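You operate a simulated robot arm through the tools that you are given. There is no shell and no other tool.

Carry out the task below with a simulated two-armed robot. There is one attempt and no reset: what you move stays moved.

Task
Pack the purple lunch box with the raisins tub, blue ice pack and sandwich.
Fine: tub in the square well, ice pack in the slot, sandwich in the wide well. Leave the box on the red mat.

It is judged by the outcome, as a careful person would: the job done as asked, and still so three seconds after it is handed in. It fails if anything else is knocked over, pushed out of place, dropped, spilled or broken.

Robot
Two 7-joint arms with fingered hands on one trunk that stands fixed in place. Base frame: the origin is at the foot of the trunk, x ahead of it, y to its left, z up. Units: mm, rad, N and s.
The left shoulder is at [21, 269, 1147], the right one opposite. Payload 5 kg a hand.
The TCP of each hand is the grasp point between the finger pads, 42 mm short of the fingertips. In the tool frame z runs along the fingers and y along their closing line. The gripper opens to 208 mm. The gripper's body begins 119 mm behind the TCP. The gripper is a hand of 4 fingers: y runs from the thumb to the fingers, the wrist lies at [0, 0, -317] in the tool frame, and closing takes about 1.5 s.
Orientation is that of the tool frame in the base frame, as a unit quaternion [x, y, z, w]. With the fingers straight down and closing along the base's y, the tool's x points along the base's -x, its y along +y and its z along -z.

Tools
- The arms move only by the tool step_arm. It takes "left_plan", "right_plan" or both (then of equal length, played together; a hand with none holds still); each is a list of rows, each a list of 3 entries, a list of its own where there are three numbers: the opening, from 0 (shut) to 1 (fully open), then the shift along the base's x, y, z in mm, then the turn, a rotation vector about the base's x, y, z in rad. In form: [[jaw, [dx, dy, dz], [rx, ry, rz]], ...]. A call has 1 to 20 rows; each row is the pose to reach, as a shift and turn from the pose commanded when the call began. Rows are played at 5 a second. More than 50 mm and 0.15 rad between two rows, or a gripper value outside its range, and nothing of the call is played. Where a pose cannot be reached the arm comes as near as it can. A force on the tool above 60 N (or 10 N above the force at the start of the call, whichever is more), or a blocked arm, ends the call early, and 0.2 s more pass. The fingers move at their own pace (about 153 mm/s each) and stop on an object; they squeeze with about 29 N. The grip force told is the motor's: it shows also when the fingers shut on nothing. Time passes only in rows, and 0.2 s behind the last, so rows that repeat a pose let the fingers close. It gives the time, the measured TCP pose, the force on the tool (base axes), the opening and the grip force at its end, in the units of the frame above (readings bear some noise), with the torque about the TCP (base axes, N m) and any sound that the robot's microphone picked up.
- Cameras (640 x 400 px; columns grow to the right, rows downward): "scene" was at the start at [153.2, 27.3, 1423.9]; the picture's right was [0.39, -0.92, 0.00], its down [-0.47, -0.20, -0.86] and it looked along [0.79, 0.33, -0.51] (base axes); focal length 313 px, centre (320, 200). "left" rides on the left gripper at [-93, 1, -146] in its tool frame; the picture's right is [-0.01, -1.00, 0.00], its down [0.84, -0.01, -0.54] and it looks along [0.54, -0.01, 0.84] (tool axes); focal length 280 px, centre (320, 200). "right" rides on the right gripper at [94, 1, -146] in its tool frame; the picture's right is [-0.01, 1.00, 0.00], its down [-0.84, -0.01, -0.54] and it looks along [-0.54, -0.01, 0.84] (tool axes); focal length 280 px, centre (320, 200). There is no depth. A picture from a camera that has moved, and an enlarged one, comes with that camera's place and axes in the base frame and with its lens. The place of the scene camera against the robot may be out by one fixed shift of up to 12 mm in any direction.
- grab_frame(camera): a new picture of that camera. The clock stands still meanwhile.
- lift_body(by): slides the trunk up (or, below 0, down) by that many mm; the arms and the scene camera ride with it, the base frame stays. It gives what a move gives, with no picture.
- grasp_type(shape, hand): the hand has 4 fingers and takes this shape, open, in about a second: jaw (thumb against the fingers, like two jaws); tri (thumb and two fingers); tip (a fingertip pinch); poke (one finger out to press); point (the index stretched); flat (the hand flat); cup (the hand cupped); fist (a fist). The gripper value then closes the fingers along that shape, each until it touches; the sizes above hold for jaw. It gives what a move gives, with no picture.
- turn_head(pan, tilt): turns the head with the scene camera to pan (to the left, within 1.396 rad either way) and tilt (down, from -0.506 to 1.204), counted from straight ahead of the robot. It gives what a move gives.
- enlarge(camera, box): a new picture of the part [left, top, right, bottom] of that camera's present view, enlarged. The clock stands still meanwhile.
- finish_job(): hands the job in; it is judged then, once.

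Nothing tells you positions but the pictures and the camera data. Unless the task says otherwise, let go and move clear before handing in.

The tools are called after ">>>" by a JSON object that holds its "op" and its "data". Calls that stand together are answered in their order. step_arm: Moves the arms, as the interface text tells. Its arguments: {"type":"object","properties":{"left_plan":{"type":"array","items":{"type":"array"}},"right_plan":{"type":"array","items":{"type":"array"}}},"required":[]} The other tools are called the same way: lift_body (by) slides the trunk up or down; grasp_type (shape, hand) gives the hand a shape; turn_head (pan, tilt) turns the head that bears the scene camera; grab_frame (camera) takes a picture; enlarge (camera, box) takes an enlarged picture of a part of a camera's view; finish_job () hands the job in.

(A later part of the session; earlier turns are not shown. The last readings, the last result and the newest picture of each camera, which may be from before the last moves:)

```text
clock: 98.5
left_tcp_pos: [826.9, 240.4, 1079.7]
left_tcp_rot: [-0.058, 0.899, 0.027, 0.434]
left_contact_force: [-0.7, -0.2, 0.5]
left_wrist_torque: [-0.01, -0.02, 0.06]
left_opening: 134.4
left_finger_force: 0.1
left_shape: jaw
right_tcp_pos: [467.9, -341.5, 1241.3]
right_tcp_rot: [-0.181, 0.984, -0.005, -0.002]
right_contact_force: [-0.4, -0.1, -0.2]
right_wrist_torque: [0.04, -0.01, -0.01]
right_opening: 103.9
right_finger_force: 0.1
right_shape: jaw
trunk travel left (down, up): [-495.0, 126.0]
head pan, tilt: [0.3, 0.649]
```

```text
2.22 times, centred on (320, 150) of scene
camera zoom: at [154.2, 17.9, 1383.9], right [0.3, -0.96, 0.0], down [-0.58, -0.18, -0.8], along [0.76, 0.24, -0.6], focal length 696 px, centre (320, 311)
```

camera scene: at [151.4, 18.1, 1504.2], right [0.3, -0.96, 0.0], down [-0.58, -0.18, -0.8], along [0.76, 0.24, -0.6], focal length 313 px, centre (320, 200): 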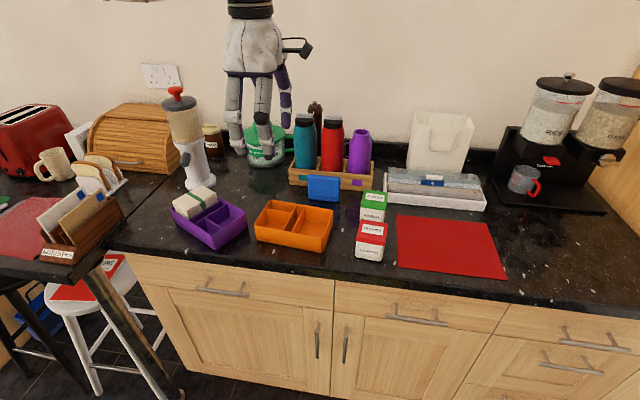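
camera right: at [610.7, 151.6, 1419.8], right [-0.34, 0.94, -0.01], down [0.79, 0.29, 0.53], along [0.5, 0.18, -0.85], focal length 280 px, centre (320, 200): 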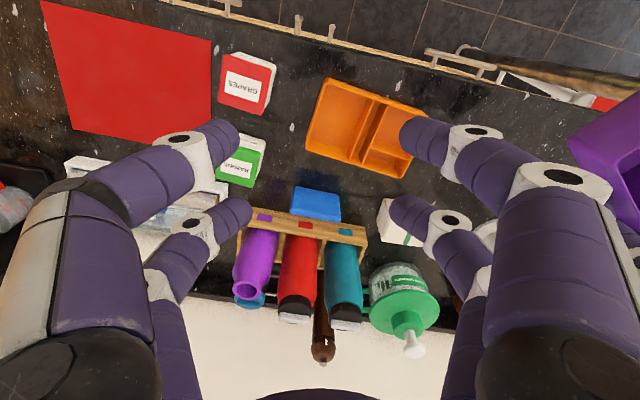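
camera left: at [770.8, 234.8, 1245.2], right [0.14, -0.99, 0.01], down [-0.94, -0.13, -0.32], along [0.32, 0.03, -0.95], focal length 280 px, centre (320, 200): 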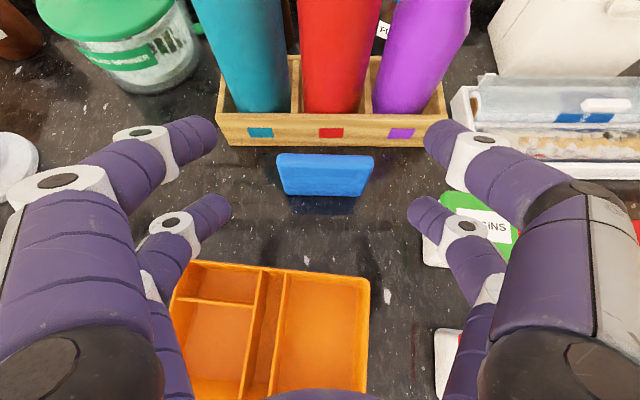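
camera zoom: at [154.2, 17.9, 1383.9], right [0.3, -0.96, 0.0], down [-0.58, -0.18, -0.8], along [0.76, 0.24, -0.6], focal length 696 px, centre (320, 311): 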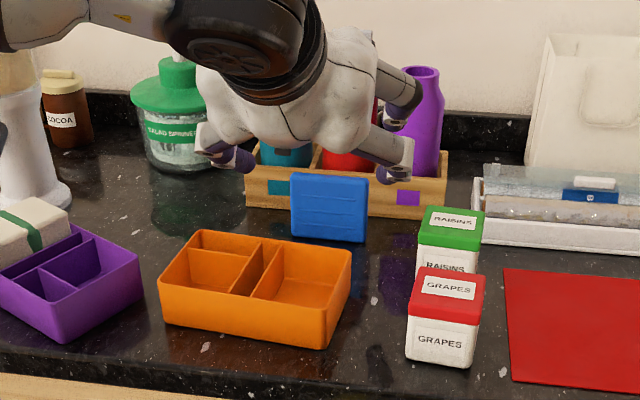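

Reached. The pack is centred between the finger pairs apart from ~6 mm. I'll slide in along the approach line.

>>> {"op": "step_arm", "data": {"left_plan": [[0.65, [12, -2, -12], [0, 0, 0]], [0.65, [26, -2, -26], [0, 0, 0]], [0.65, [40, -1, -40], [0, 0, 0]], [0.65, [52, 1, -52], [0, 0, 0]], [0.65, [62.9, 2.3, -61.7], [0, 0, 0]], [0.65, [62.9, 2.3, -61.7], [0, 0, 0]]]}}

>>> {"op": "grab_frame", "data": {"camera": "left"}}

>>> {"op": "enlarge", "data": {"camera": "scene", "box": [200, 60, 440, 240]}}

```text
clock: 99.9
left_tcp_pos: [888.5, 241.5, 1019.5]
left_tcp_rot: [-0.059, 0.899, 0.029, 0.433]
left_contact_force: [-0.5, 0.0, 0.4]
left_wrist_torque: [0.03, -0.01, 0.02]
left_opening: 134.9
left_finger_force: 0.0
left_shape: jaw
right_tcp_pos: [467.7, -341.9, 1242.0]
right_tcp_rot: [-0.181, 0.983, -0.005, -0.003]
right_contact_force: [-0.3, -0.3, 1.3]
right_wrist_torque: [0.04, -0.01, -0.01]
right_opening: 103.9
right_finger_force: 0.2
right_shape: jaw
trunk travel left (down, up): [-495.0, 126.0]
head pan, tilt: [0.3, 0.649]
```

```text
taken
camera left: at [832.5, 236.4, 1184.1], right [0.14, -0.99, 0.01], down [-0.94, -0.13, -0.32], along [0.32, 0.03, -0.95], focal length 280 px, centre (320, 200)
```

left: 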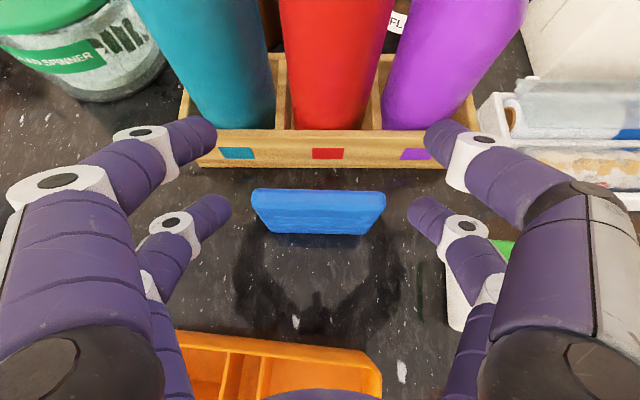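

```text
2.22 times, centred on (320, 150) of scene
camera zoom: at [154.2, 17.9, 1383.9], right [0.3, -0.96, 0.0], down [-0.58, -0.18, -0.8], along [0.76, 0.24, -0.6], focal length 696 px, centre (320, 311)
```

zoom: 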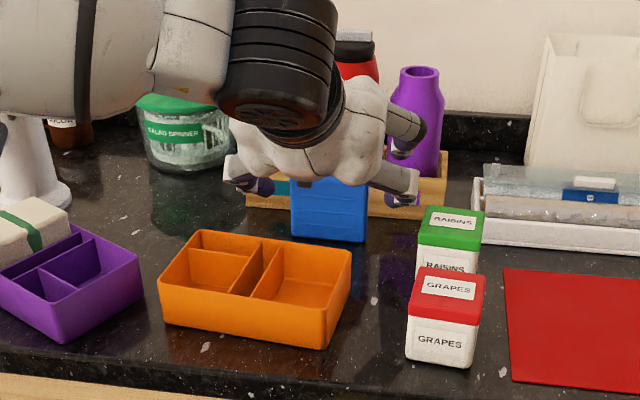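

Pack is centred between the lower finger pair. Closing on its ends.

>>> {"op": "step_arm", "data": {"left_plan": [[0.55, [0, 0, 0], [0, 0, 0]], [0.48, [0, 0, 0], [0, 0, 0]], [0.42, [0, 0, 0], [0, 0, 0]], [0.38, [0, 0, 0], [0, 0, 0]], [0.38, [0, 0, 0], [0, 0, 0]], [0.38, [0, 0, 0], [0, 0, 0]]]}}

>>> {"op": "grab_frame", "data": {"camera": "left"}}

>>> {"op": "enlarge", "data": {"camera": "scene", "box": [260, 100, 400, 230]}}

```text
clock: 101.3
left_tcp_pos: [889.0, 241.1, 1019.7]
left_tcp_rot: [-0.058, 0.899, 0.029, 0.433]
left_contact_force: [-0.7, -0.6, 0.8]
left_wrist_torque: [-0.03, 0.02, 0.0]
left_opening: 83.8
left_finger_force: 0.1
left_shape: jaw
right_tcp_pos: [466.4, -341.8, 1241.8]
right_tcp_rot: [-0.181, 0.984, -0.005, -0.003]
right_contact_force: [-0.5, -0.8, 0.5]
right_wrist_torque: [0.02, 0.03, 0.02]
right_opening: 104.0
right_finger_force: 0.1
right_shape: jaw
trunk travel left (down, up): [-495.0, 126.0]
head pan, tilt: [0.3, 0.649]
```

```text
taken
camera left: at [832.5, 236.5, 1183.8], right [0.14, -0.99, 0.01], down [-0.94, -0.13, -0.32], along [0.32, 0.03, -0.95], focal length 280 px, centre (320, 200)
```

left: 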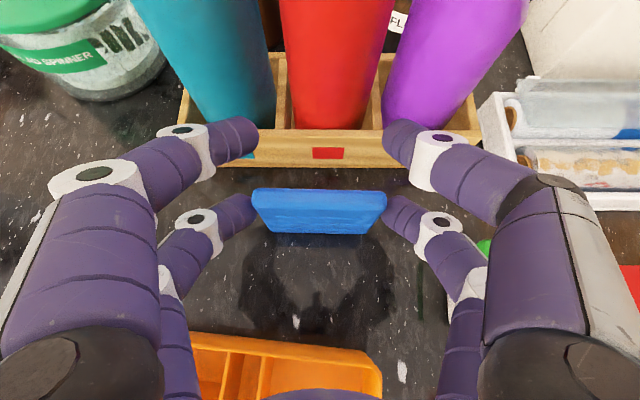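

```text
3.08 times, centred on (330, 165) of scene
camera zoom: at [154.3, 18.0, 1383.8], right [0.3, -0.96, 0.0], down [-0.58, -0.18, -0.8], along [0.76, 0.24, -0.6], focal length 964 px, centre (289, 308)
```

zoom: 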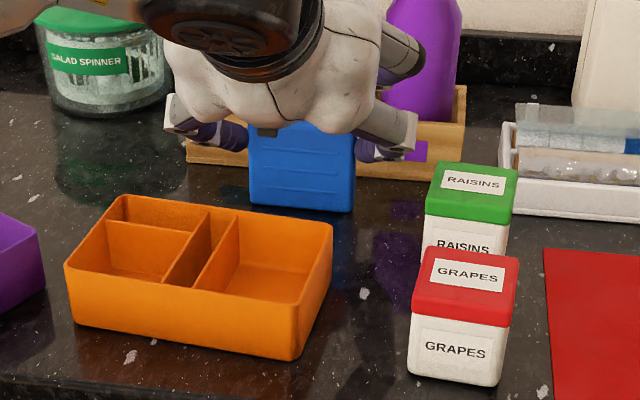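

The opening reads 84 mm with no grip force, so the fingers may not be on the pack. I'll zoom in to see where the fingertips are.

>>> {"op": "enlarge", "data": {"camera": "left", "box": [180, 110, 460, 260]}}

>>> {"op": "enlarge", "data": {"camera": "scene", "box": [285, 125, 375, 195]}}

```text
2.29 times, centred on (320, 185) of left
camera zoom: at [832.5, 236.5, 1183.8], right [0.14, -0.99, 0.01], down [-0.94, -0.13, -0.32], along [0.32, 0.03, -0.95], focal length 641 px, centre (320, 234)
```

zoom: 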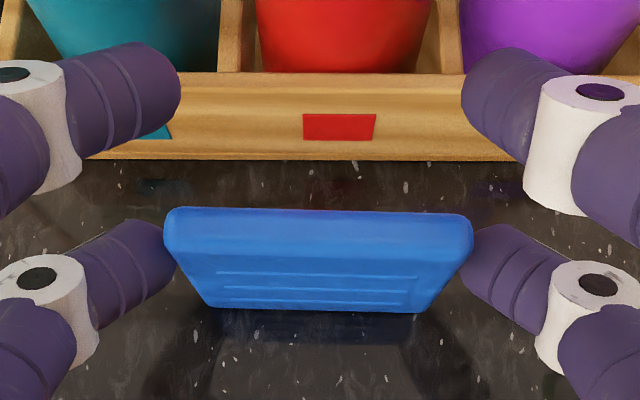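

```text
5.71 times, centred on (330, 160) of scene
camera zoom: at [154.3, 18.0, 1383.8], right [0.3, -0.96, 0.0], down [-0.58, -0.18, -0.8], along [0.76, 0.24, -0.6], focal length 1790 px, centre (263, 429)
```

zoom: 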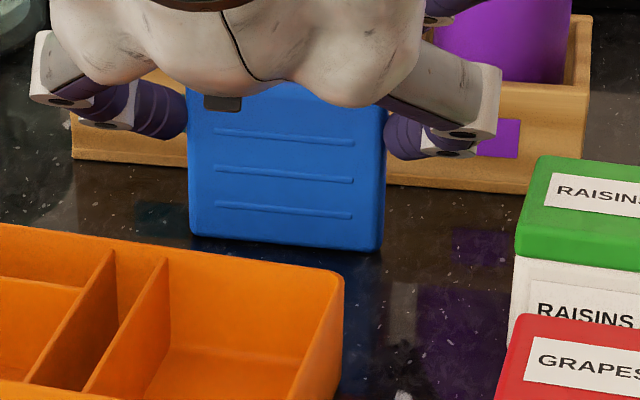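

The fingertips are right at the pack's ends but not squeezing yet. Closing further.

>>> {"op": "step_arm", "data": {"left_plan": [[0.34, [0, 0, 0], [0, 0, 0]], [0.3, [0, 0, 0], [0, 0, 0]], [0.25, [0, 0, 0], [0, 0, 0]], [0.25, [0, 0, 0], [0, 0, 0]], [0.25, [0, 0, 0], [0, 0, 0]]]}}

>>> {"op": "enlarge", "data": {"camera": "left", "box": [180, 110, 460, 260]}}

>>> {"op": "enlarge", "data": {"camera": "scene", "box": [285, 125, 375, 195]}}

```text
clock: 102.5
left_tcp_pos: [887.9, 241.8, 1020.4]
left_tcp_rot: [-0.058, 0.899, 0.029, 0.434]
left_contact_force: [-1.1, 0.3, 6.7]
left_wrist_torque: [0.01, 0.02, -0.02]
left_opening: 63.7
left_finger_force: 0.2
left_shape: jaw
right_tcp_pos: [466.2, -343.3, 1241.5]
right_tcp_rot: [-0.181, 0.983, -0.005, -0.002]
right_contact_force: [-0.1, -0.7, 0.2]
right_wrist_torque: [0.01, 0.02, 0.04]
right_opening: 103.8
right_finger_force: 0.0
right_shape: jaw
trunk travel left (down, up): [-495.0, 126.0]
head pan, tilt: [0.3, 0.649]
```

```text
2.29 times, centred on (320, 185) of left
camera zoom: at [832.0, 236.4, 1184.5], right [0.14, -0.99, 0.01], down [-0.94, -0.13, -0.32], along [0.32, 0.03, -0.95], focal length 641 px, centre (320, 234)
```

zoom: 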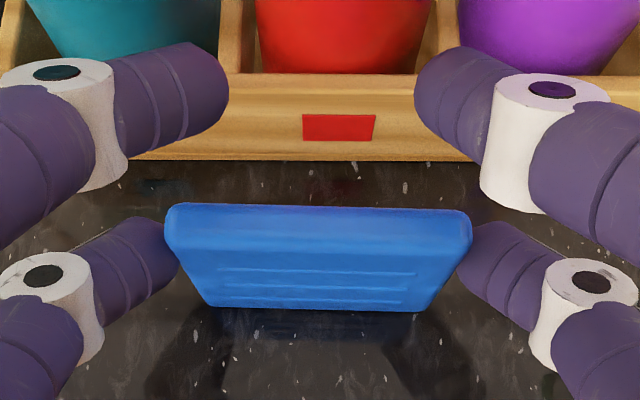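

```text
5.71 times, centred on (330, 160) of scene
camera zoom: at [153.8, 17.9, 1383.9], right [0.3, -0.96, 0.0], down [-0.58, -0.18, -0.8], along [0.76, 0.24, -0.6], focal length 1790 px, centre (263, 429)
```

zoom: 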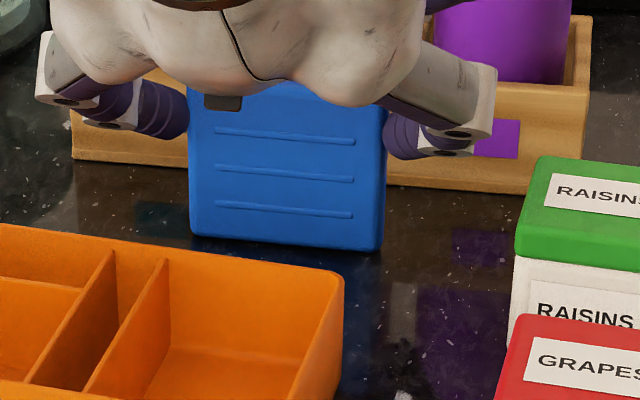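

The lower finger pair has stopped on the pack's ends while the upper pair keeps closing freely. I'll lift slightly to test the hold.

>>> {"op": "step_arm", "data": {"left_plan": [[0.22, [0, 0, 0], [0, 0, 0]], [0.22, [0, 0, 4], [0, 0, 0]], [0.22, [-2, 0, 10], [0, 0, 0]], [0.22, [-5, 0, 18], [0, 0, 0]], [0.22, [-5, 0, 18], [0, 0, 0]]]}}

>>> {"op": "enlarge", "data": {"camera": "left", "box": [180, 110, 460, 260]}}

>>> {"op": "enlarge", "data": {"camera": "scene", "box": [285, 125, 375, 195]}}

```text
clock: 103.7
left_tcp_pos: [884.1, 242.9, 1037.5]
left_tcp_rot: [-0.058, 0.899, 0.029, 0.433]
left_contact_force: [0.1, 0.5, -0.9]
left_wrist_torque: [0.0, 0.04, -0.03]
left_opening: 58.5
left_finger_force: 0.0
left_shape: jaw
right_tcp_pos: [467.4, -341.2, 1241.3]
right_tcp_rot: [-0.182, 0.983, -0.005, -0.003]
right_contact_force: [0.5, 0.2, -0.4]
right_wrist_torque: [0.0, 0.03, -0.04]
right_opening: 104.1
right_finger_force: 0.0
right_shape: jaw
trunk travel left (down, up): [-495.0, 126.0]
head pan, tilt: [0.3, 0.649]
```

```text
2.29 times, centred on (320, 185) of left
camera zoom: at [827.5, 236.9, 1201.3], right [0.14, -0.99, 0.01], down [-0.94, -0.13, -0.32], along [0.32, 0.03, -0.95], focal length 641 px, centre (320, 234)
```

zoom: 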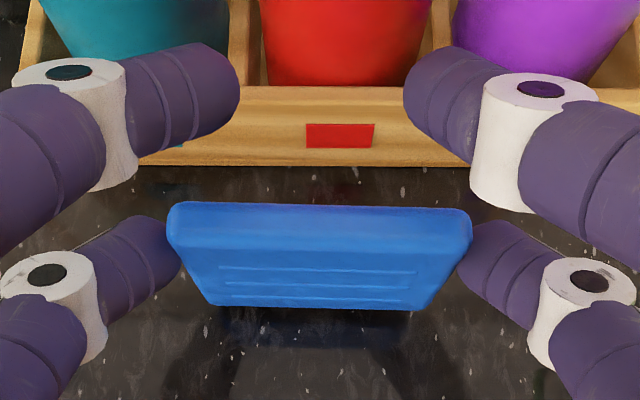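

```text
5.71 times, centred on (330, 160) of scene
camera zoom: at [154.5, 18.0, 1383.7], right [0.3, -0.96, 0.0], down [-0.58, -0.18, -0.8], along [0.76, 0.24, -0.6], focal length 1790 px, centre (263, 429)
```

zoom: 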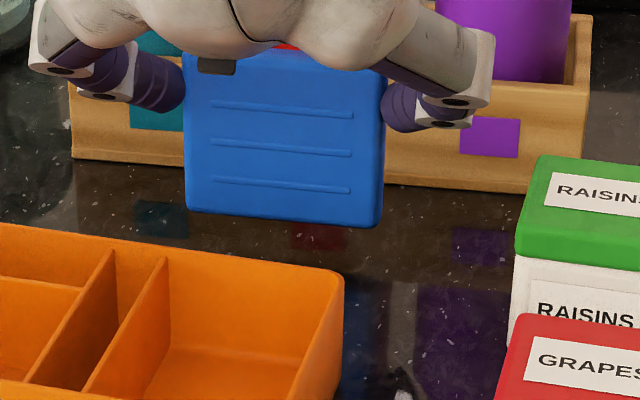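

The ice pack is lifted and held securely. I'll raise it and bring it back over clear space.

>>> {"op": "step_arm", "data": {"left_plan": [[0.22, [-3, 0, 30], [0, 0, 0]], [0.22, [-10, 5, 65], [0, 0, 0]], [0.22, [-30, 15, 95], [0, 0, 0]], [0.22, [-55, 35, 105], [0, 0, 0]], [0.22, [-80, 55, 105], [0, 0, 0]], [0.22, [-105, 75, 105], [0, 0, 0]], [0.22, [-130, 95, 105], [0, 0, 0]], [0.22, [-130, 95, 105], [0, 0, 0]]]}}

>>> {"op": "grab_frame", "data": {"camera": "left"}}

>>> {"op": "grab_frame", "data": {"camera": "scene"}}

```text
clock: 105.5
left_tcp_pos: [753.1, 337.4, 1141.7]
left_tcp_rot: [-0.058, 0.899, 0.028, 0.432]
left_contact_force: [-0.3, -0.2, -1.2]
left_wrist_torque: [0.0, 0.06, 0.08]
left_opening: 58.4
left_finger_force: 0.0
left_shape: jaw
right_tcp_pos: [467.9, -341.8, 1241.1]
right_tcp_rot: [-0.181, 0.983, -0.005, -0.003]
right_contact_force: [0.8, -0.1, -0.5]
right_wrist_torque: [0.05, 0.01, -0.05]
right_opening: 103.9
right_finger_force: 0.0
right_shape: jaw
trunk travel left (down, up): [-495.0, 126.0]
head pan, tilt: [0.3, 0.649]
```

```text
taken
camera left: at [697.3, 331.6, 1305.7], right [0.14, -0.99, 0.01], down [-0.94, -0.13, -0.32], along [0.32, 0.03, -0.95], focal length 280 px, centre (320, 200)
```

left: 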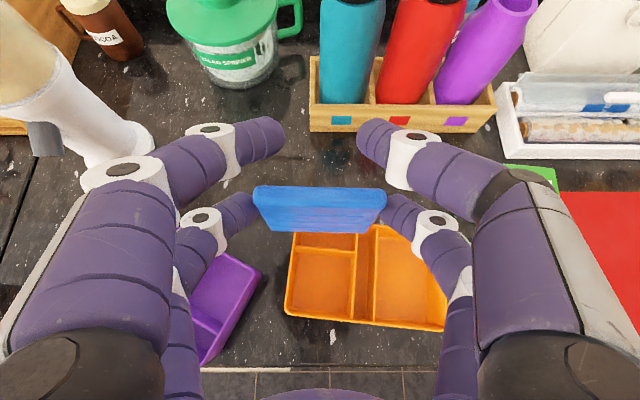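

```text
taken
camera scene: at [154.8, 17.6, 1383.6], right [0.3, -0.96, 0.0], down [-0.58, -0.18, -0.8], along [0.76, 0.24, -0.61], focal length 313 px, centre (320, 200)
```

scene: 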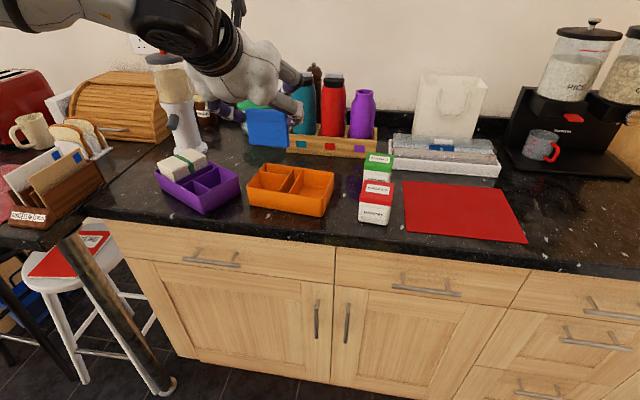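

Pack held steadily. Now I'll turn ~62° and move above the slot.

>>> {"op": "step_arm", "data": {"left_plan": [[0.22, [-8, 20, 0], [0, 0, 0.13]], [0.22, [-16, 40, 0], [0, 0, 0.26]], [0.22, [-24, 60, 0], [0, 0, 0.39]], [0.22, [-32, 80, 0], [0, 0, 0.52]], [0.22, [-40, 100, 0], [0, 0, 0.65]], [0.22, [-48, 120, 0], [0, 0, 0.78]], [0.22, [-56, 140, 0], [0, 0, 0.91]], [0.22, [-62, 152, -5], [0, 0, 1.03]], [0.22, [-67, 160, -12], [0, 0, 1.087]], [0.22, [-67, 160, -12], [0, 0, 1.087]]]}}

>>> {"op": "grab_frame", "data": {"camera": "left"}}

>>> {"op": "enlarge", "data": {"camera": "scene", "box": [130, 80, 290, 230]}}

```text
clock: 107.7
left_tcp_pos: [686.1, 498.0, 1130.8]
left_tcp_rot: [-0.515, 0.739, 0.249, 0.356]
left_contact_force: [-0.4, -0.9, -1.0]
left_wrist_torque: [-0.02, 0.0, 0.01]
left_opening: 58.1
left_finger_force: 0.1
left_shape: jaw
right_tcp_pos: [466.8, -341.4, 1241.1]
right_tcp_rot: [-0.182, 0.983, -0.005, -0.003]
right_contact_force: [-0.4, 0.3, 0.8]
right_wrist_torque: [0.02, 0.0, 0.05]
right_opening: 103.9
right_finger_force: 0.0
right_shape: jaw
trunk travel left (down, up): [-495.0, 126.0]
head pan, tilt: [0.3, 0.649]
```

```text
taken
camera left: at [666.2, 445.9, 1295.8], right [0.94, -0.34, 0.01], down [-0.32, -0.89, -0.32], along [0.12, 0.3, -0.95], focal length 280 px, centre (320, 200)
```

left: 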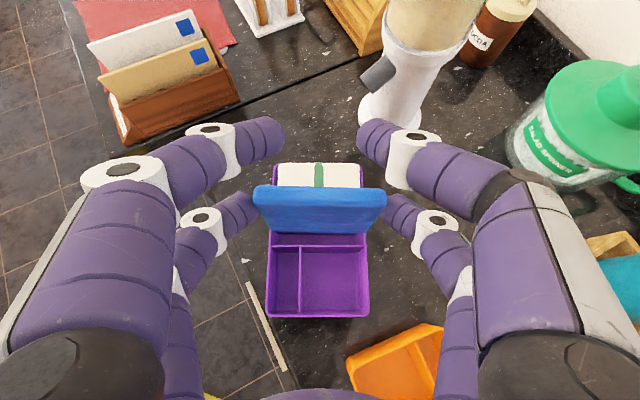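

```text
2.67 times, centred on (210, 155) of scene
camera zoom: at [154.4, 17.9, 1383.8], right [0.3, -0.96, 0.0], down [-0.58, -0.18, -0.8], along [0.76, 0.24, -0.6], focal length 835 px, centre (613, 320)
```

zoom: 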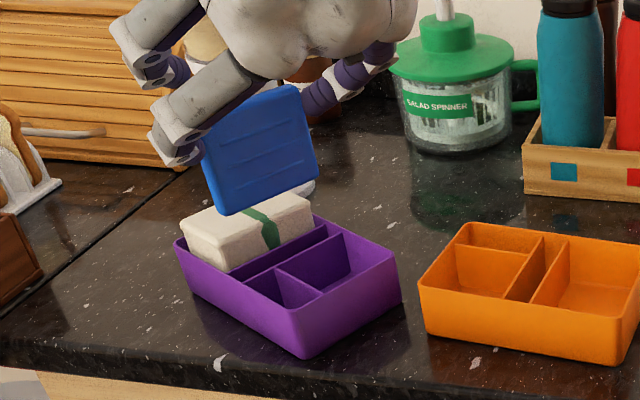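

I'll zoom in to check the slot's position relative to the pack.

>>> {"op": "enlarge", "data": {"camera": "left", "box": [240, 150, 400, 330]}}

```text
2.22 times, centred on (320, 240) of left
camera zoom: at [666.2, 445.9, 1295.8], right [0.94, -0.34, 0.01], down [-0.32, -0.89, -0.32], along [0.12, 0.3, -0.95], focal length 623 px, centre (320, 111)
```

zoom: 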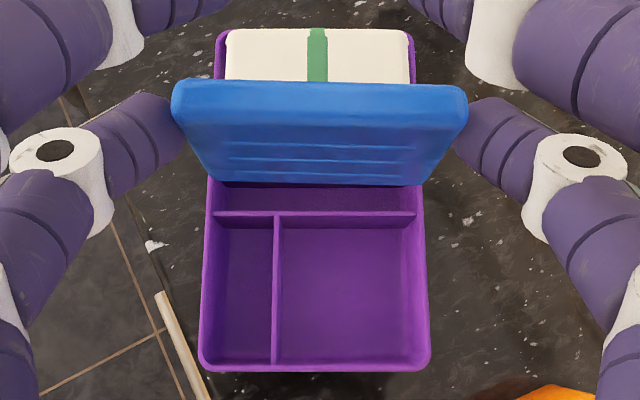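

Pack and slot are aligned within ~1–2 mm. I'll lower with a small correction until the pack just enters the slot.

>>> {"op": "step_arm", "data": {"left_plan": [[0.22, [-1, 1.3, -20], [0, 0, 0]], [0.22, [-1, 1.3, -40], [0, 0, 0]], [0.22, [-1, 1.3, -55], [0, 0, 0]], [0.22, [-1, 1.3, -55], [0, 0, 0]]]}}

>>> {"op": "enlarge", "data": {"camera": "left", "box": [240, 150, 400, 330]}}

>>> {"op": "enlarge", "data": {"camera": "scene", "box": [140, 120, 250, 220]}}

```text
clock: 108.7
left_tcp_pos: [686.4, 498.8, 1076.0]
left_tcp_rot: [-0.514, 0.74, 0.247, 0.357]
left_contact_force: [0.1, -0.6, -1.3]
left_wrist_torque: [-0.02, 0.02, 0.0]
left_opening: 58.1
left_finger_force: 0.1
left_shape: jaw
right_tcp_pos: [467.3, -341.3, 1242.3]
right_tcp_rot: [-0.181, 0.983, -0.004, -0.003]
right_contact_force: [0.1, 0.2, -0.2]
right_wrist_torque: [0.03, -0.04, 0.01]
right_opening: 104.1
right_finger_force: 0.1
right_shape: jaw
trunk travel left (down, up): [-495.0, 126.0]
head pan, tilt: [0.3, 0.649]
```

```text
2.22 times, centred on (320, 240) of left
camera zoom: at [665.7, 447.6, 1240.4], right [0.94, -0.34, 0.01], down [-0.32, -0.89, -0.32], along [0.12, 0.3, -0.95], focal length 623 px, centre (320, 111)
```

zoom: 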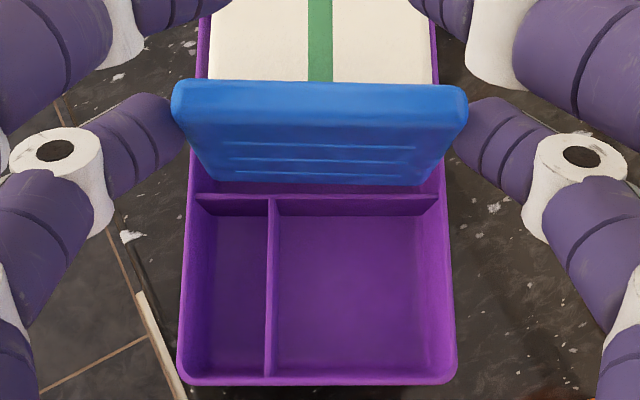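

```text
4.00 times, centred on (195, 170) of scene
camera zoom: at [154.2, 17.9, 1383.9], right [0.3, -0.96, 0.0], down [-0.58, -0.18, -0.8], along [0.76, 0.24, -0.6], focal length 1253 px, centre (820, 320)
```

zoom: 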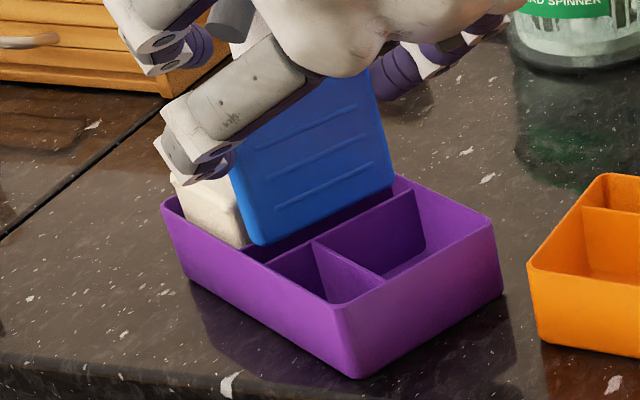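

Perfectly lined up with the slot. Lowering into it, watching the force.

>>> {"op": "step_arm", "data": {"left_plan": [[0.22, [0, 0, -10], [0, 0, 0]], [0.22, [0, 0, -20], [0, 0, 0]], [0.22, [0, 0, -28], [0, 0, 0]], [0.22, [0, 0, -28], [0, 0, 0]]]}}

>>> {"op": "enlarge", "data": {"camera": "left", "box": [200, 130, 440, 330]}}

>>> {"op": "enlarge", "data": {"camera": "scene", "box": [140, 120, 250, 220]}}

```text
clock: 109.7
left_tcp_pos: [685.6, 499.1, 1046.8]
left_tcp_rot: [-0.515, 0.74, 0.248, 0.355]
left_contact_force: [0.2, -0.6, -1.7]
left_wrist_torque: [-0.01, -0.01, 0.03]
left_opening: 58.2
left_finger_force: 0.0
left_shape: jaw
right_tcp_pos: [466.1, -342.3, 1242.0]
right_tcp_rot: [-0.182, 0.983, -0.004, -0.003]
right_contact_force: [-0.8, 0.3, -0.2]
right_wrist_torque: [-0.03, -0.01, 0.03]
right_opening: 104.2
right_finger_force: 0.0
right_shape: jaw
trunk travel left (down, up): [-495.0, 126.0]
head pan, tilt: [0.3, 0.649]
```

```text
2.00 times, centred on (320, 230) of left
camera zoom: at [665.4, 448.3, 1211.4], right [0.94, -0.34, 0.01], down [-0.32, -0.89, -0.32], along [0.12, 0.3, -0.95], focal length 561 px, centre (320, 140)
```

zoom: 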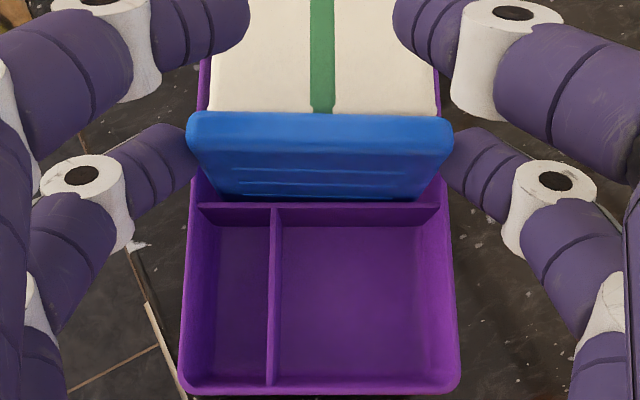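

```text
4.00 times, centred on (195, 170) of scene
camera zoom: at [154.3, 18.0, 1383.8], right [0.3, -0.96, 0.0], down [-0.58, -0.18, -0.8], along [0.76, 0.24, -0.6], focal length 1253 px, centre (820, 320)
```

zoom: 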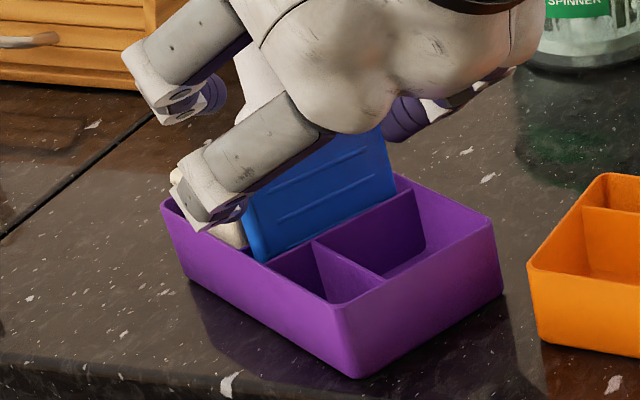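

>>> {"op": "step_arm", "data": {"left_plan": [[0.22, [0, 0, -4], [0, 0, 0]], [0.22, [0, 0, -8], [0, 0, 0]], [0.22, [0, 0, -8], [0, 0, 0]]]}}

>>> {"op": "enlarge", "data": {"camera": "scene", "box": [140, 120, 250, 220]}}

```text
clock: 110.5
left_tcp_pos: [686.5, 499.2, 1039.3]
left_tcp_rot: [-0.515, 0.74, 0.249, 0.356]
left_contact_force: [0.0, 0.2, -0.8]
left_wrist_torque: [-0.01, 0.01, -0.01]
left_opening: 58.0
left_finger_force: 0.0
left_shape: jaw
right_tcp_pos: [467.5, -342.1, 1242.0]
right_tcp_rot: [-0.181, 0.983, -0.005, -0.002]
right_contact_force: [-0.5, -0.1, 0.1]
right_wrist_torque: [-0.01, -0.04, -0.03]
right_opening: 103.9
right_finger_force: 0.1
right_shape: jaw
trunk travel left (down, up): [-495.0, 126.0]
head pan, tilt: [0.3, 0.649]
```

```text
4.00 times, centred on (195, 170) of scene
camera zoom: at [154.4, 18.0, 1383.8], right [0.3, -0.96, 0.0], down [-0.58, -0.18, -0.8], along [0.76, 0.24, -0.6], focal length 1253 px, centre (820, 320)
```

zoom: 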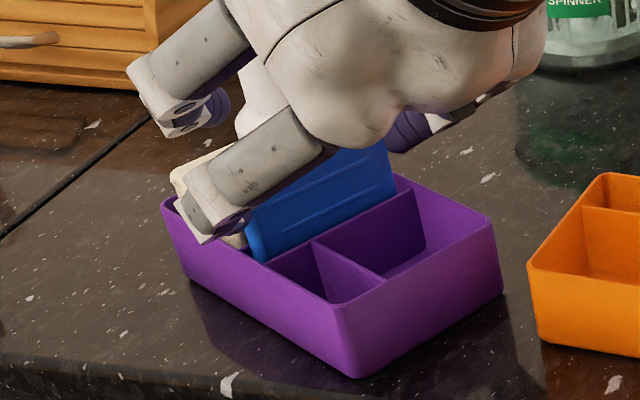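

>>> {"op": "step_arm", "data": {"left_plan": [[0.22, [0, 0, -4], [0, 0, 0]], [0.22, [0, 0, -8], [0, 0, 0]], [0.22, [0, 0, -11], [0, 0, 0]], [0.22, [0, 0, -11], [0, 0, 0]]]}}

>>> {"op": "enlarge", "data": {"camera": "scene", "box": [140, 120, 250, 220]}}

>>> {"op": "enlarge", "data": {"camera": "left", "box": [200, 130, 440, 330]}}

```text
clock: 111.5
left_tcp_pos: [685.7, 499.3, 1028.3]
left_tcp_rot: [-0.514, 0.74, 0.249, 0.356]
left_contact_force: [-0.1, -0.4, -0.4]
left_wrist_torque: [-0.02, 0.03, 0.02]
left_opening: 58.0
left_finger_force: 0.0
left_shape: jaw
right_tcp_pos: [465.8, -341.7, 1241.5]
right_tcp_rot: [-0.182, 0.983, -0.005, -0.003]
right_contact_force: [0.2, -0.1, -0.2]
right_wrist_torque: [-0.04, 0.01, 0.01]
right_opening: 103.8
right_finger_force: 0.1
right_shape: jaw
trunk travel left (down, up): [-495.0, 126.0]
head pan, tilt: [0.3, 0.649]
```

```text
4.00 times, centred on (195, 170) of scene
camera zoom: at [154.4, 18.0, 1383.8], right [0.3, -0.96, 0.0], down [-0.58, -0.18, -0.8], along [0.76, 0.24, -0.6], focal length 1253 px, centre (820, 320)
```

zoom: 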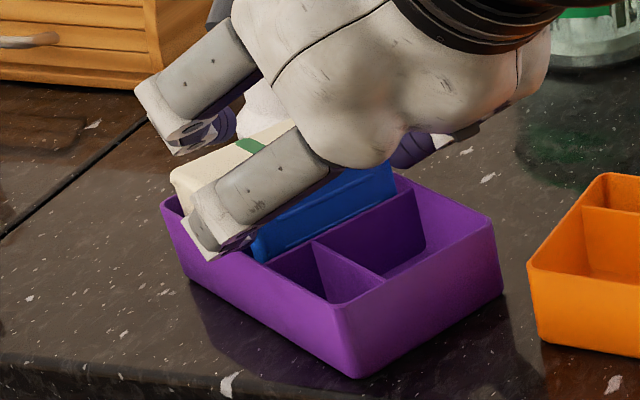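

```text
2.00 times, centred on (320, 230) of left
camera zoom: at [665.1, 447.6, 1192.7], right [0.94, -0.34, 0.01], down [-0.32, -0.89, -0.32], along [0.12, 0.3, -0.95], focal length 561 px, centre (320, 140)
```

zoom: 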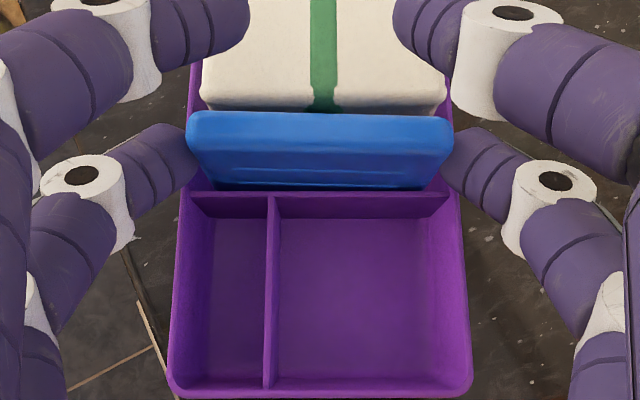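

>>> {"op": "step_arm", "data": {"left_plan": [[0.22, [0, 0, -2], [0, 0, 0]], [0.22, [0, 0, -4], [0, 0, 0]], [0.22, [0, 0, -6], [0, 0, 0]], [0.22, [0, 0, -6], [0, 0, 0]]]}}

```text
clock: 112.5
left_tcp_pos: [685.9, 498.9, 1024.8]
left_tcp_rot: [-0.515, 0.739, 0.248, 0.356]
left_contact_force: [-0.9, -1.7, 14.4]
left_wrist_torque: [-0.01, 0.07, -0.01]
left_opening: 57.9
left_finger_force: 0.0
left_shape: jaw
right_tcp_pos: [467.6, -341.9, 1241.8]
right_tcp_rot: [-0.182, 0.983, -0.006, -0.002]
right_contact_force: [0.4, 0.0, -0.9]
right_wrist_torque: [0.01, 0.0, 0.0]
right_opening: 104.2
right_finger_force: 0.1
right_shape: jaw
trunk travel left (down, up): [-495.0, 126.0]
head pan, tilt: [0.3, 0.649]
```

The pack has bottomed out. Easing 1 mm, opening, and retreating along the finger direction.

>>> {"op": "step_arm", "data": {"left_plan": [[0.3, [0, 0, 1], [0, 0, 0]], [0.45, [0, 0, 1.5], [0, 0, 0]], [0.55, [0, 0, 2], [0, 0, 0]], [0.62, [0, 0, 3], [0, 0, 0]], [0.62, [0, 0, 3], [0, 0, 0]], [0.62, [-3, -7, 12], [0, 0, 0]], [0.62, [-12, -30, 40], [0, 0, 0]], [0.62, [-20, -55, 70], [0, 0, 0]], [0.62, [-28, -80, 100], [0, 0, 0]], [0.62, [-28, -80, 100], [0, 0, 0]]]}}

>>> {"op": "grab_frame", "data": {"camera": "left"}}

>>> {"op": "enlarge", "data": {"camera": "scene", "box": [120, 110, 280, 230]}}

```text
clock: 114.7
left_tcp_pos: [658.5, 421.7, 1122.2]
left_tcp_rot: [-0.515, 0.741, 0.245, 0.355]
left_contact_force: [0.1, 0.1, 1.1]
left_wrist_torque: [0.02, 0.03, 0.02]
left_opening: 128.4
left_finger_force: 0.1
left_shape: jaw
left hand out of reach, approached as far as the arm can: row 9, 10
right_tcp_pos: [467.9, -341.7, 1240.9]
right_tcp_rot: [-0.181, 0.983, -0.005, -0.003]
right_contact_force: [0.9, 0.5, -0.8]
right_wrist_torque: [-0.02, 0.05, -0.02]
right_opening: 103.9
right_finger_force: 0.1
right_shape: jaw
trunk travel left (down, up): [-495.0, 126.0]
head pan, tilt: [0.3, 0.649]
```

```text
taken
camera left: at [638.6, 371.3, 1286.4], right [0.94, -0.34, 0.01], down [-0.32, -0.89, -0.32], along [0.12, 0.29, -0.95], focal length 280 px, centre (320, 200)
```

left: 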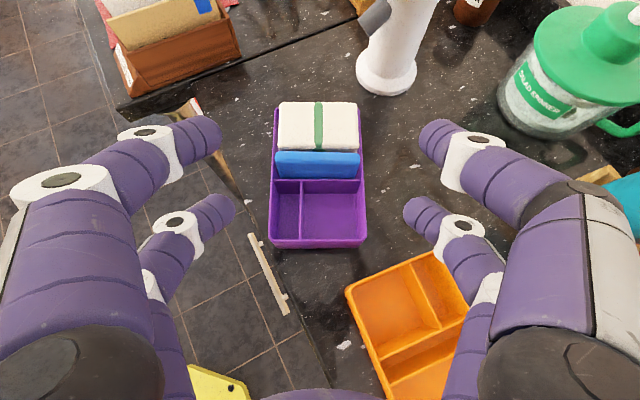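

```text
3.33 times, centred on (200, 170) of scene
camera zoom: at [155.0, 18.1, 1383.7], right [0.3, -0.96, 0.0], down [-0.58, -0.18, -0.8], along [0.76, 0.24, -0.61], focal length 1044 px, centre (720, 300)
```

zoom: 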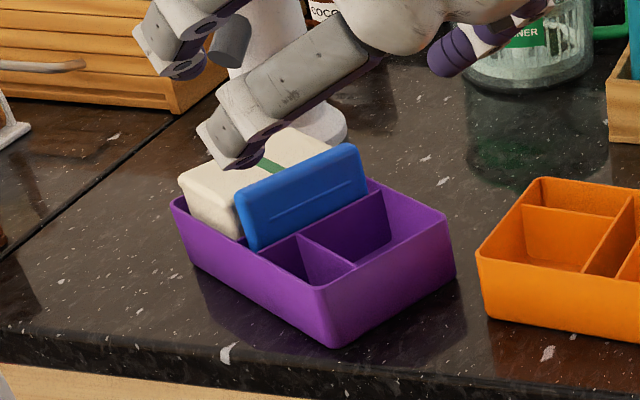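

The ice pack stands neatly in the slot and the sandwich is in the wide well. Next I'll level the left hand and move it left, clear of the work area, so I can test the right arm's reach to the box.

>>> {"op": "step_arm", "data": {"left_plan": [[0.5, [-5, 15, 30], [0, 0, 0]], [0.5, [-10, 35, 55], [-0.12, 0.044, 0]], [0.5, [-15, 60, 75], [-0.24, 0.088, 0]], [0.5, [-20, 85, 85], [-0.36, 0.132, 0]], [0.5, [-25, 110, 90], [-0.48, 0.177, 0]], [0.5, [-30, 140, 90], [-0.6, 0.221, 0]], [0.5, [-40, 170, 90], [-0.72, 0.265, 0]], [0.5, [-50, 200, 90], [-0.852, 0.3135, 0]], [0.5, [-60, 235, 90], [-0.852, 0.3135, 0]], [0.5, [-80, 265, 90], [-0.852, 0.3135, 0]], [0.5, [-100, 295, 90], [-0.852, 0.3135, 0]], [0.5, [-100, 295, 90], [-0.852, 0.3135, 0]]]}}

>>> {"op": "grab_frame", "data": {"camera": "scene"}}

>>> {"op": "grab_frame", "data": {"camera": "left"}}

```text
clock: 117.3
left_tcp_pos: [557.3, 715.4, 1209.6]
left_tcp_rot: [-0.571, 0.821, -0.003, -0.004]
left_contact_force: [0.3, -0.6, 0.3]
left_wrist_torque: [-0.01, 0.03, 0.0]
left_opening: 104.6
left_finger_force: 0.1
left_shape: jaw
right_tcp_pos: [468.0, -342.5, 1241.8]
right_tcp_rot: [-0.182, 0.983, -0.005, -0.003]
right_contact_force: [-0.4, 1.0, -0.1]
right_wrist_torque: [0.0, 0.02, -0.01]
right_opening: 104.1
right_finger_force: 0.2
right_shape: jaw
trunk travel left (down, up): [-495.0, 126.0]
head pan, tilt: [0.3, 0.649]
```

```text
taken
camera scene: at [154.7, 17.7, 1383.7], right [0.3, -0.96, 0.0], down [-0.58, -0.18, -0.8], along [0.76, 0.24, -0.6], focal length 313 px, centre (320, 200)
```

scene: 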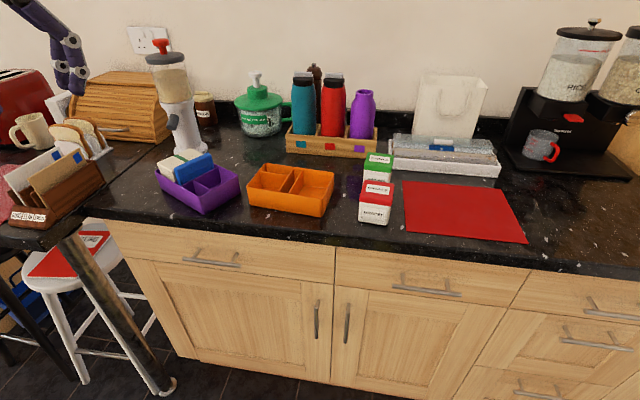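

```text
taken
camera left: at [588.9, 805.7, 1354.8], right [0.94, -0.33, 0.0], down [-0.28, -0.79, 0.55], along [-0.18, -0.52, -0.84], focal length 280 px, centre (320, 200)
```

left: 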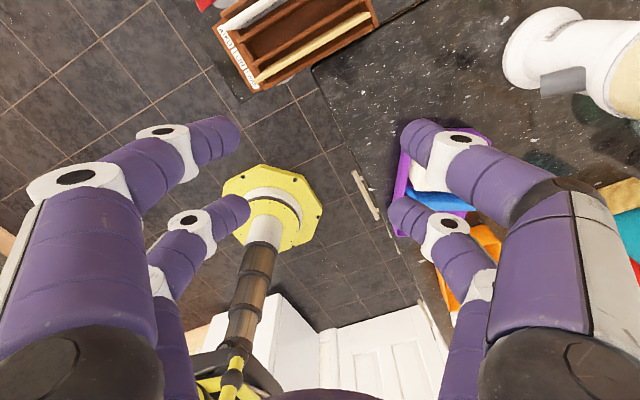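

The box contents look right from here. I'll raise the trunk again and bring the right arm round with its yaw turning to match the box.

>>> {"op": "lift_body", "data": {"by": 100}}

>>> {"op": "step_arm", "data": {"right_plan": [[0.5, [8, 42, -4], [0, 0, 0.07]], [0.5, [16, 84, -8], [0, 0, 0.15]], [0.5, [24, 126, -12], [0, 0, 0.23]], [0.5, [32, 168, -16], [0, 0, 0.31]], [0.5, [40, 210, -20], [0, 0, 0.4]], [0.5, [50, 252, -25], [0, 0, 0.49]], [0.5, [60, 294, -30], [0, 0, 0.58]], [0.5, [70, 336, -35], [0, 0, 0.67]], [0.5, [80, 378, -40], [0, 0, 0.76]], [0.5, [90, 420, -45], [0, 0, 0.85]], [0.5, [90, 420, -45], [0, 0, 0.85]]]}}

```text
clock: 118.6
left_tcp_pos: [557.9, 718.2, 1310.9]
left_tcp_rot: [-0.572, 0.82, -0.003, -0.005]
left_contact_force: [-0.1, -0.5, -0.3]
left_wrist_torque: [-0.02, 0.03, 0.01]
left_opening: 104.4
left_finger_force: 0.1
left_shape: jaw
right_tcp_pos: [467.9, -340.9, 1342.2]
right_tcp_rot: [-0.181, 0.983, -0.005, -0.004]
right_contact_force: [-0.8, 2.2, -0.2]
right_wrist_torque: [-0.02, 0.02, 0.02]
right_opening: 103.9
right_finger_force: 0.0
right_shape: jaw
trunk travel left (down, up): [-595.0, 26.0]
head pan, tilt: [0.3, 0.649]
```

```text
clock: 121.0
left_tcp_pos: [557.7, 715.4, 1313.7]
left_tcp_rot: [-0.57, 0.822, -0.003, -0.003]
left_contact_force: [0.0, -1.3, 0.3]
left_wrist_torque: [0.15, 0.04, -0.02]
left_opening: 104.4
left_finger_force: 0.1
left_shape: jaw
right_tcp_pos: [558.0, 79.4, 1297.1]
right_tcp_rot: [-0.571, 0.821, -0.005, -0.001]
right_contact_force: [0.1, -1.8, 0.8]
right_wrist_torque: [0.18, -0.01, 0.0]
right_opening: 104.2
right_finger_force: 0.1
right_shape: jaw
trunk travel left (down, up): [-595.0, 26.0]
head pan, tilt: [0.3, 0.649]
```

Now lean the right hand 30° along the box's long axis and reach toward it, still high.

>>> {"op": "step_arm", "data": {"right_plan": [[0.5, [10, 35, -5], [0.06, -0.023, 0]], [0.5, [20, 70, -10], [0.12, -0.046, 0]], [0.5, [30, 105, -20], [0.18, -0.069, 0]], [0.5, [40, 140, -30], [0.25, -0.092, 0]], [0.6, [52, 178, -40], [0.31, -0.115, 0]], [0.7, [64, 216, -50], [0.37, -0.138, 0]], [0.75, [76, 254, -60], [0.43, -0.161, 0]], [0.75, [88, 295, -70], [0.491, -0.183, 0]], [0.75, [97, 336, -80], [0.491, -0.183, 0]], [0.75, [97, 336, -80], [0.491, -0.183, 0]]]}}

>>> {"op": "grab_frame", "data": {"camera": "scene"}}

>>> {"op": "grab_frame", "data": {"camera": "right"}}

```text
clock: 123.2
left_tcp_pos: [559.2, 713.8, 1313.1]
left_tcp_rot: [-0.571, 0.821, -0.003, -0.004]
left_contact_force: [-0.3, -0.7, 1.7]
left_wrist_torque: [0.18, -0.01, -0.03]
left_opening: 104.3
left_finger_force: 0.1
left_shape: jaw
right_tcp_pos: [662.2, 406.5, 1220.5]
right_tcp_rot: [-0.545, 0.798, 0.143, 0.215]
right_contact_force: [1.0, -1.2, 0.8]
right_wrist_torque: [0.11, -0.01, 0.02]
right_opening: 156.0
right_finger_force: 0.0
right_shape: jaw
trunk travel left (down, up): [-595.0, 26.0]
head pan, tilt: [0.3, 0.649]
```

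```text
taken
camera scene: at [151.9, 16.3, 1484.3], right [0.29, -0.96, 0.0], down [-0.58, -0.18, -0.8], along [0.76, 0.23, -0.6], focal length 313 px, centre (320, 200)
```

scene: 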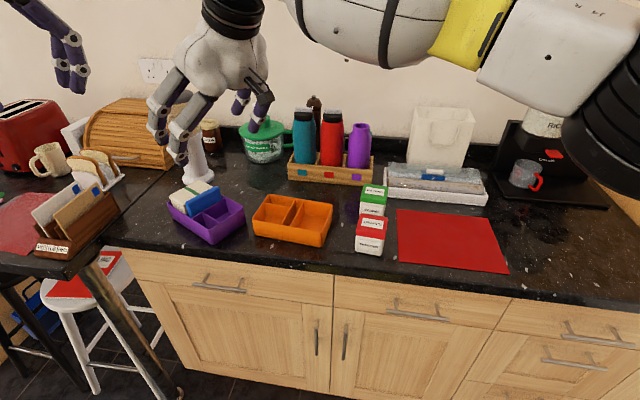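

```text
taken
camera right: at [604.0, 263.9, 1301.4], right [-0.93, 0.38, 0.0], down [0.17, 0.43, 0.89], along [0.33, 0.82, -0.46], focal length 280 px, centre (320, 200)
```

right: 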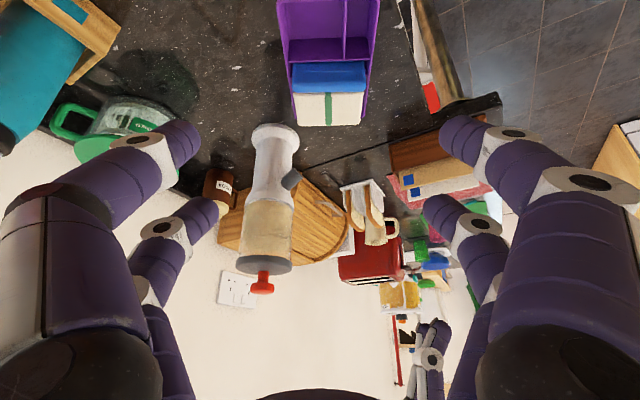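

The right arm reaches here. I'll continue to hover just above the box with a slightly reduced lean.

>>> {"op": "step_arm", "data": {"right_plan": [[0.75, [7, 18, -25], [-0.04, 0.015, 0]], [0.75, [14, 36, -55], [-0.082, 0.03, 0]], [0.75, [20, 54, -90], [-0.082, 0.03, 0]], [0.75, [26.6, 72.3, -120], [-0.082, 0.03, 0]], [0.75, [26.6, 72.3, -137], [-0.082, 0.03, 0]], [0.75, [26.6, 72.3, -137], [-0.082, 0.03, 0]]]}}

>>> {"op": "grab_frame", "data": {"camera": "right"}}

>>> {"op": "enlarge", "data": {"camera": "scene", "box": [110, 60, 310, 260]}}

```text
clock: 124.8
left_tcp_pos: [559.6, 717.6, 1310.8]
left_tcp_rot: [-0.572, 0.82, -0.002, -0.004]
left_contact_force: [1.4, 0.9, -0.6]
left_wrist_torque: [0.01, 0.16, -0.02]
left_opening: 104.4
left_finger_force: 0.0
left_shape: jaw
right_tcp_pos: [777.0, 355.7, 1154.3]
right_tcp_rot: [-0.507, 0.83, 0.124, 0.196]
right_contact_force: [-0.5, 0.8, -0.4]
right_wrist_torque: [0.04, 0.04, 0.04]
right_opening: 155.9
right_finger_force: 0.0
right_shape: jaw
right hand out of reach, approached as far as the arm can: row 2, 3, 4, 5, 6
trunk travel left (down, up): [-595.0, 26.0]
head pan, tilt: [0.3, 0.649]
stopped in row 6 (right hand): the arm was blocked; the commanded pose is now the measured one
```

```text
taken
camera right: at [707.8, 221.9, 1243.4], right [-0.88, 0.47, 0.01], down [0.25, 0.45, 0.86], along [0.4, 0.76, -0.51], focal length 280 px, centre (320, 200)
```

right: 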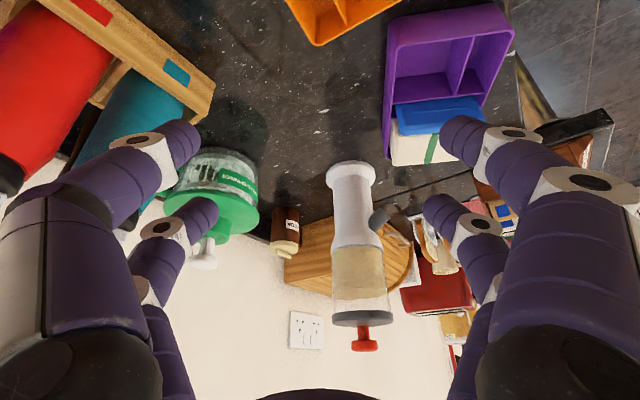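

```text
2.00 times, centred on (210, 160) of scene
camera zoom: at [153.3, 18.2, 1484.0], right [0.3, -0.96, 0.0], down [-0.58, -0.18, -0.8], along [0.76, 0.24, -0.61], focal length 626 px, centre (540, 280)
```

zoom: 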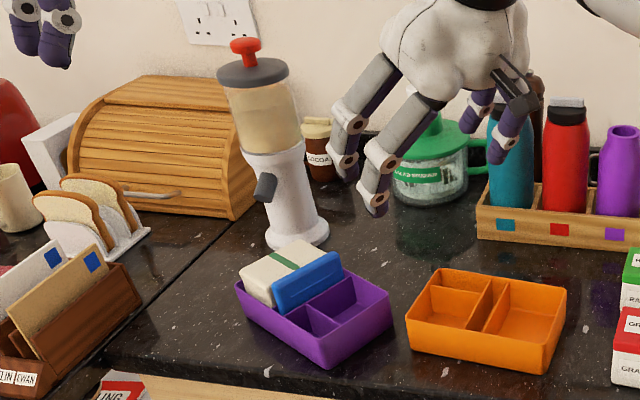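

The right arm stalled and drifted outward: it's at its limit there. I'll back it out carefully toward the centre and up.

>>> {"op": "step_arm", "data": {"right_plan": [[0.75, [-10, -15, 10], [0, 0, 0]], [0.75, [-25, -40, 25], [0, 0, 0]], [0.75, [-45, -70, 45], [0, 0, 0]], [0.75, [-65, -105, 60], [0, 0, 0]], [0.75, [-85, -140, 70], [0, 0, 0]], [0.7, [-110, -175, 80], [0, 0, 0]], [0.6, [-135, -210, 90], [0, 0, 0]], [0.5, [-160, -245, 95], [0, 0, 0]], [0.5, [-160, -245, 95], [0, 0, 0]]]}}

>>> {"op": "grab_frame", "data": {"camera": "scene"}}

```text
clock: 126.8
left_tcp_pos: [557.8, 719.1, 1311.4]
left_tcp_rot: [-0.572, 0.82, -0.004, -0.004]
left_contact_force: [0.1, 0.9, -0.9]
left_wrist_torque: [-0.16, -0.01, 0.05]
left_opening: 104.3
left_finger_force: 0.1
left_shape: jaw
right_tcp_pos: [609.3, 114.2, 1248.6]
right_tcp_rot: [-0.51, 0.828, 0.122, 0.196]
right_contact_force: [0.8, 1.2, -1.1]
right_wrist_torque: [-0.12, -0.01, -0.01]
right_opening: 104.5
right_finger_force: 0.1
right_shape: jaw
trunk travel left (down, up): [-595.0, 26.0]
head pan, tilt: [0.3, 0.649]
```

```text
taken
camera scene: at [152.2, 19.3, 1484.0], right [0.3, -0.96, 0.0], down [-0.58, -0.18, -0.8], along [0.76, 0.24, -0.61], focal length 313 px, centre (320, 200)
```

scene: 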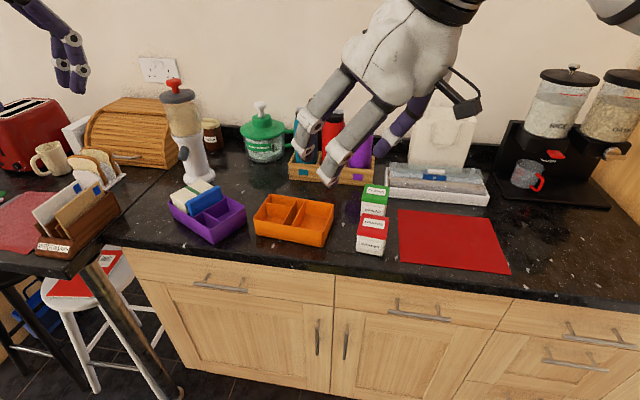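

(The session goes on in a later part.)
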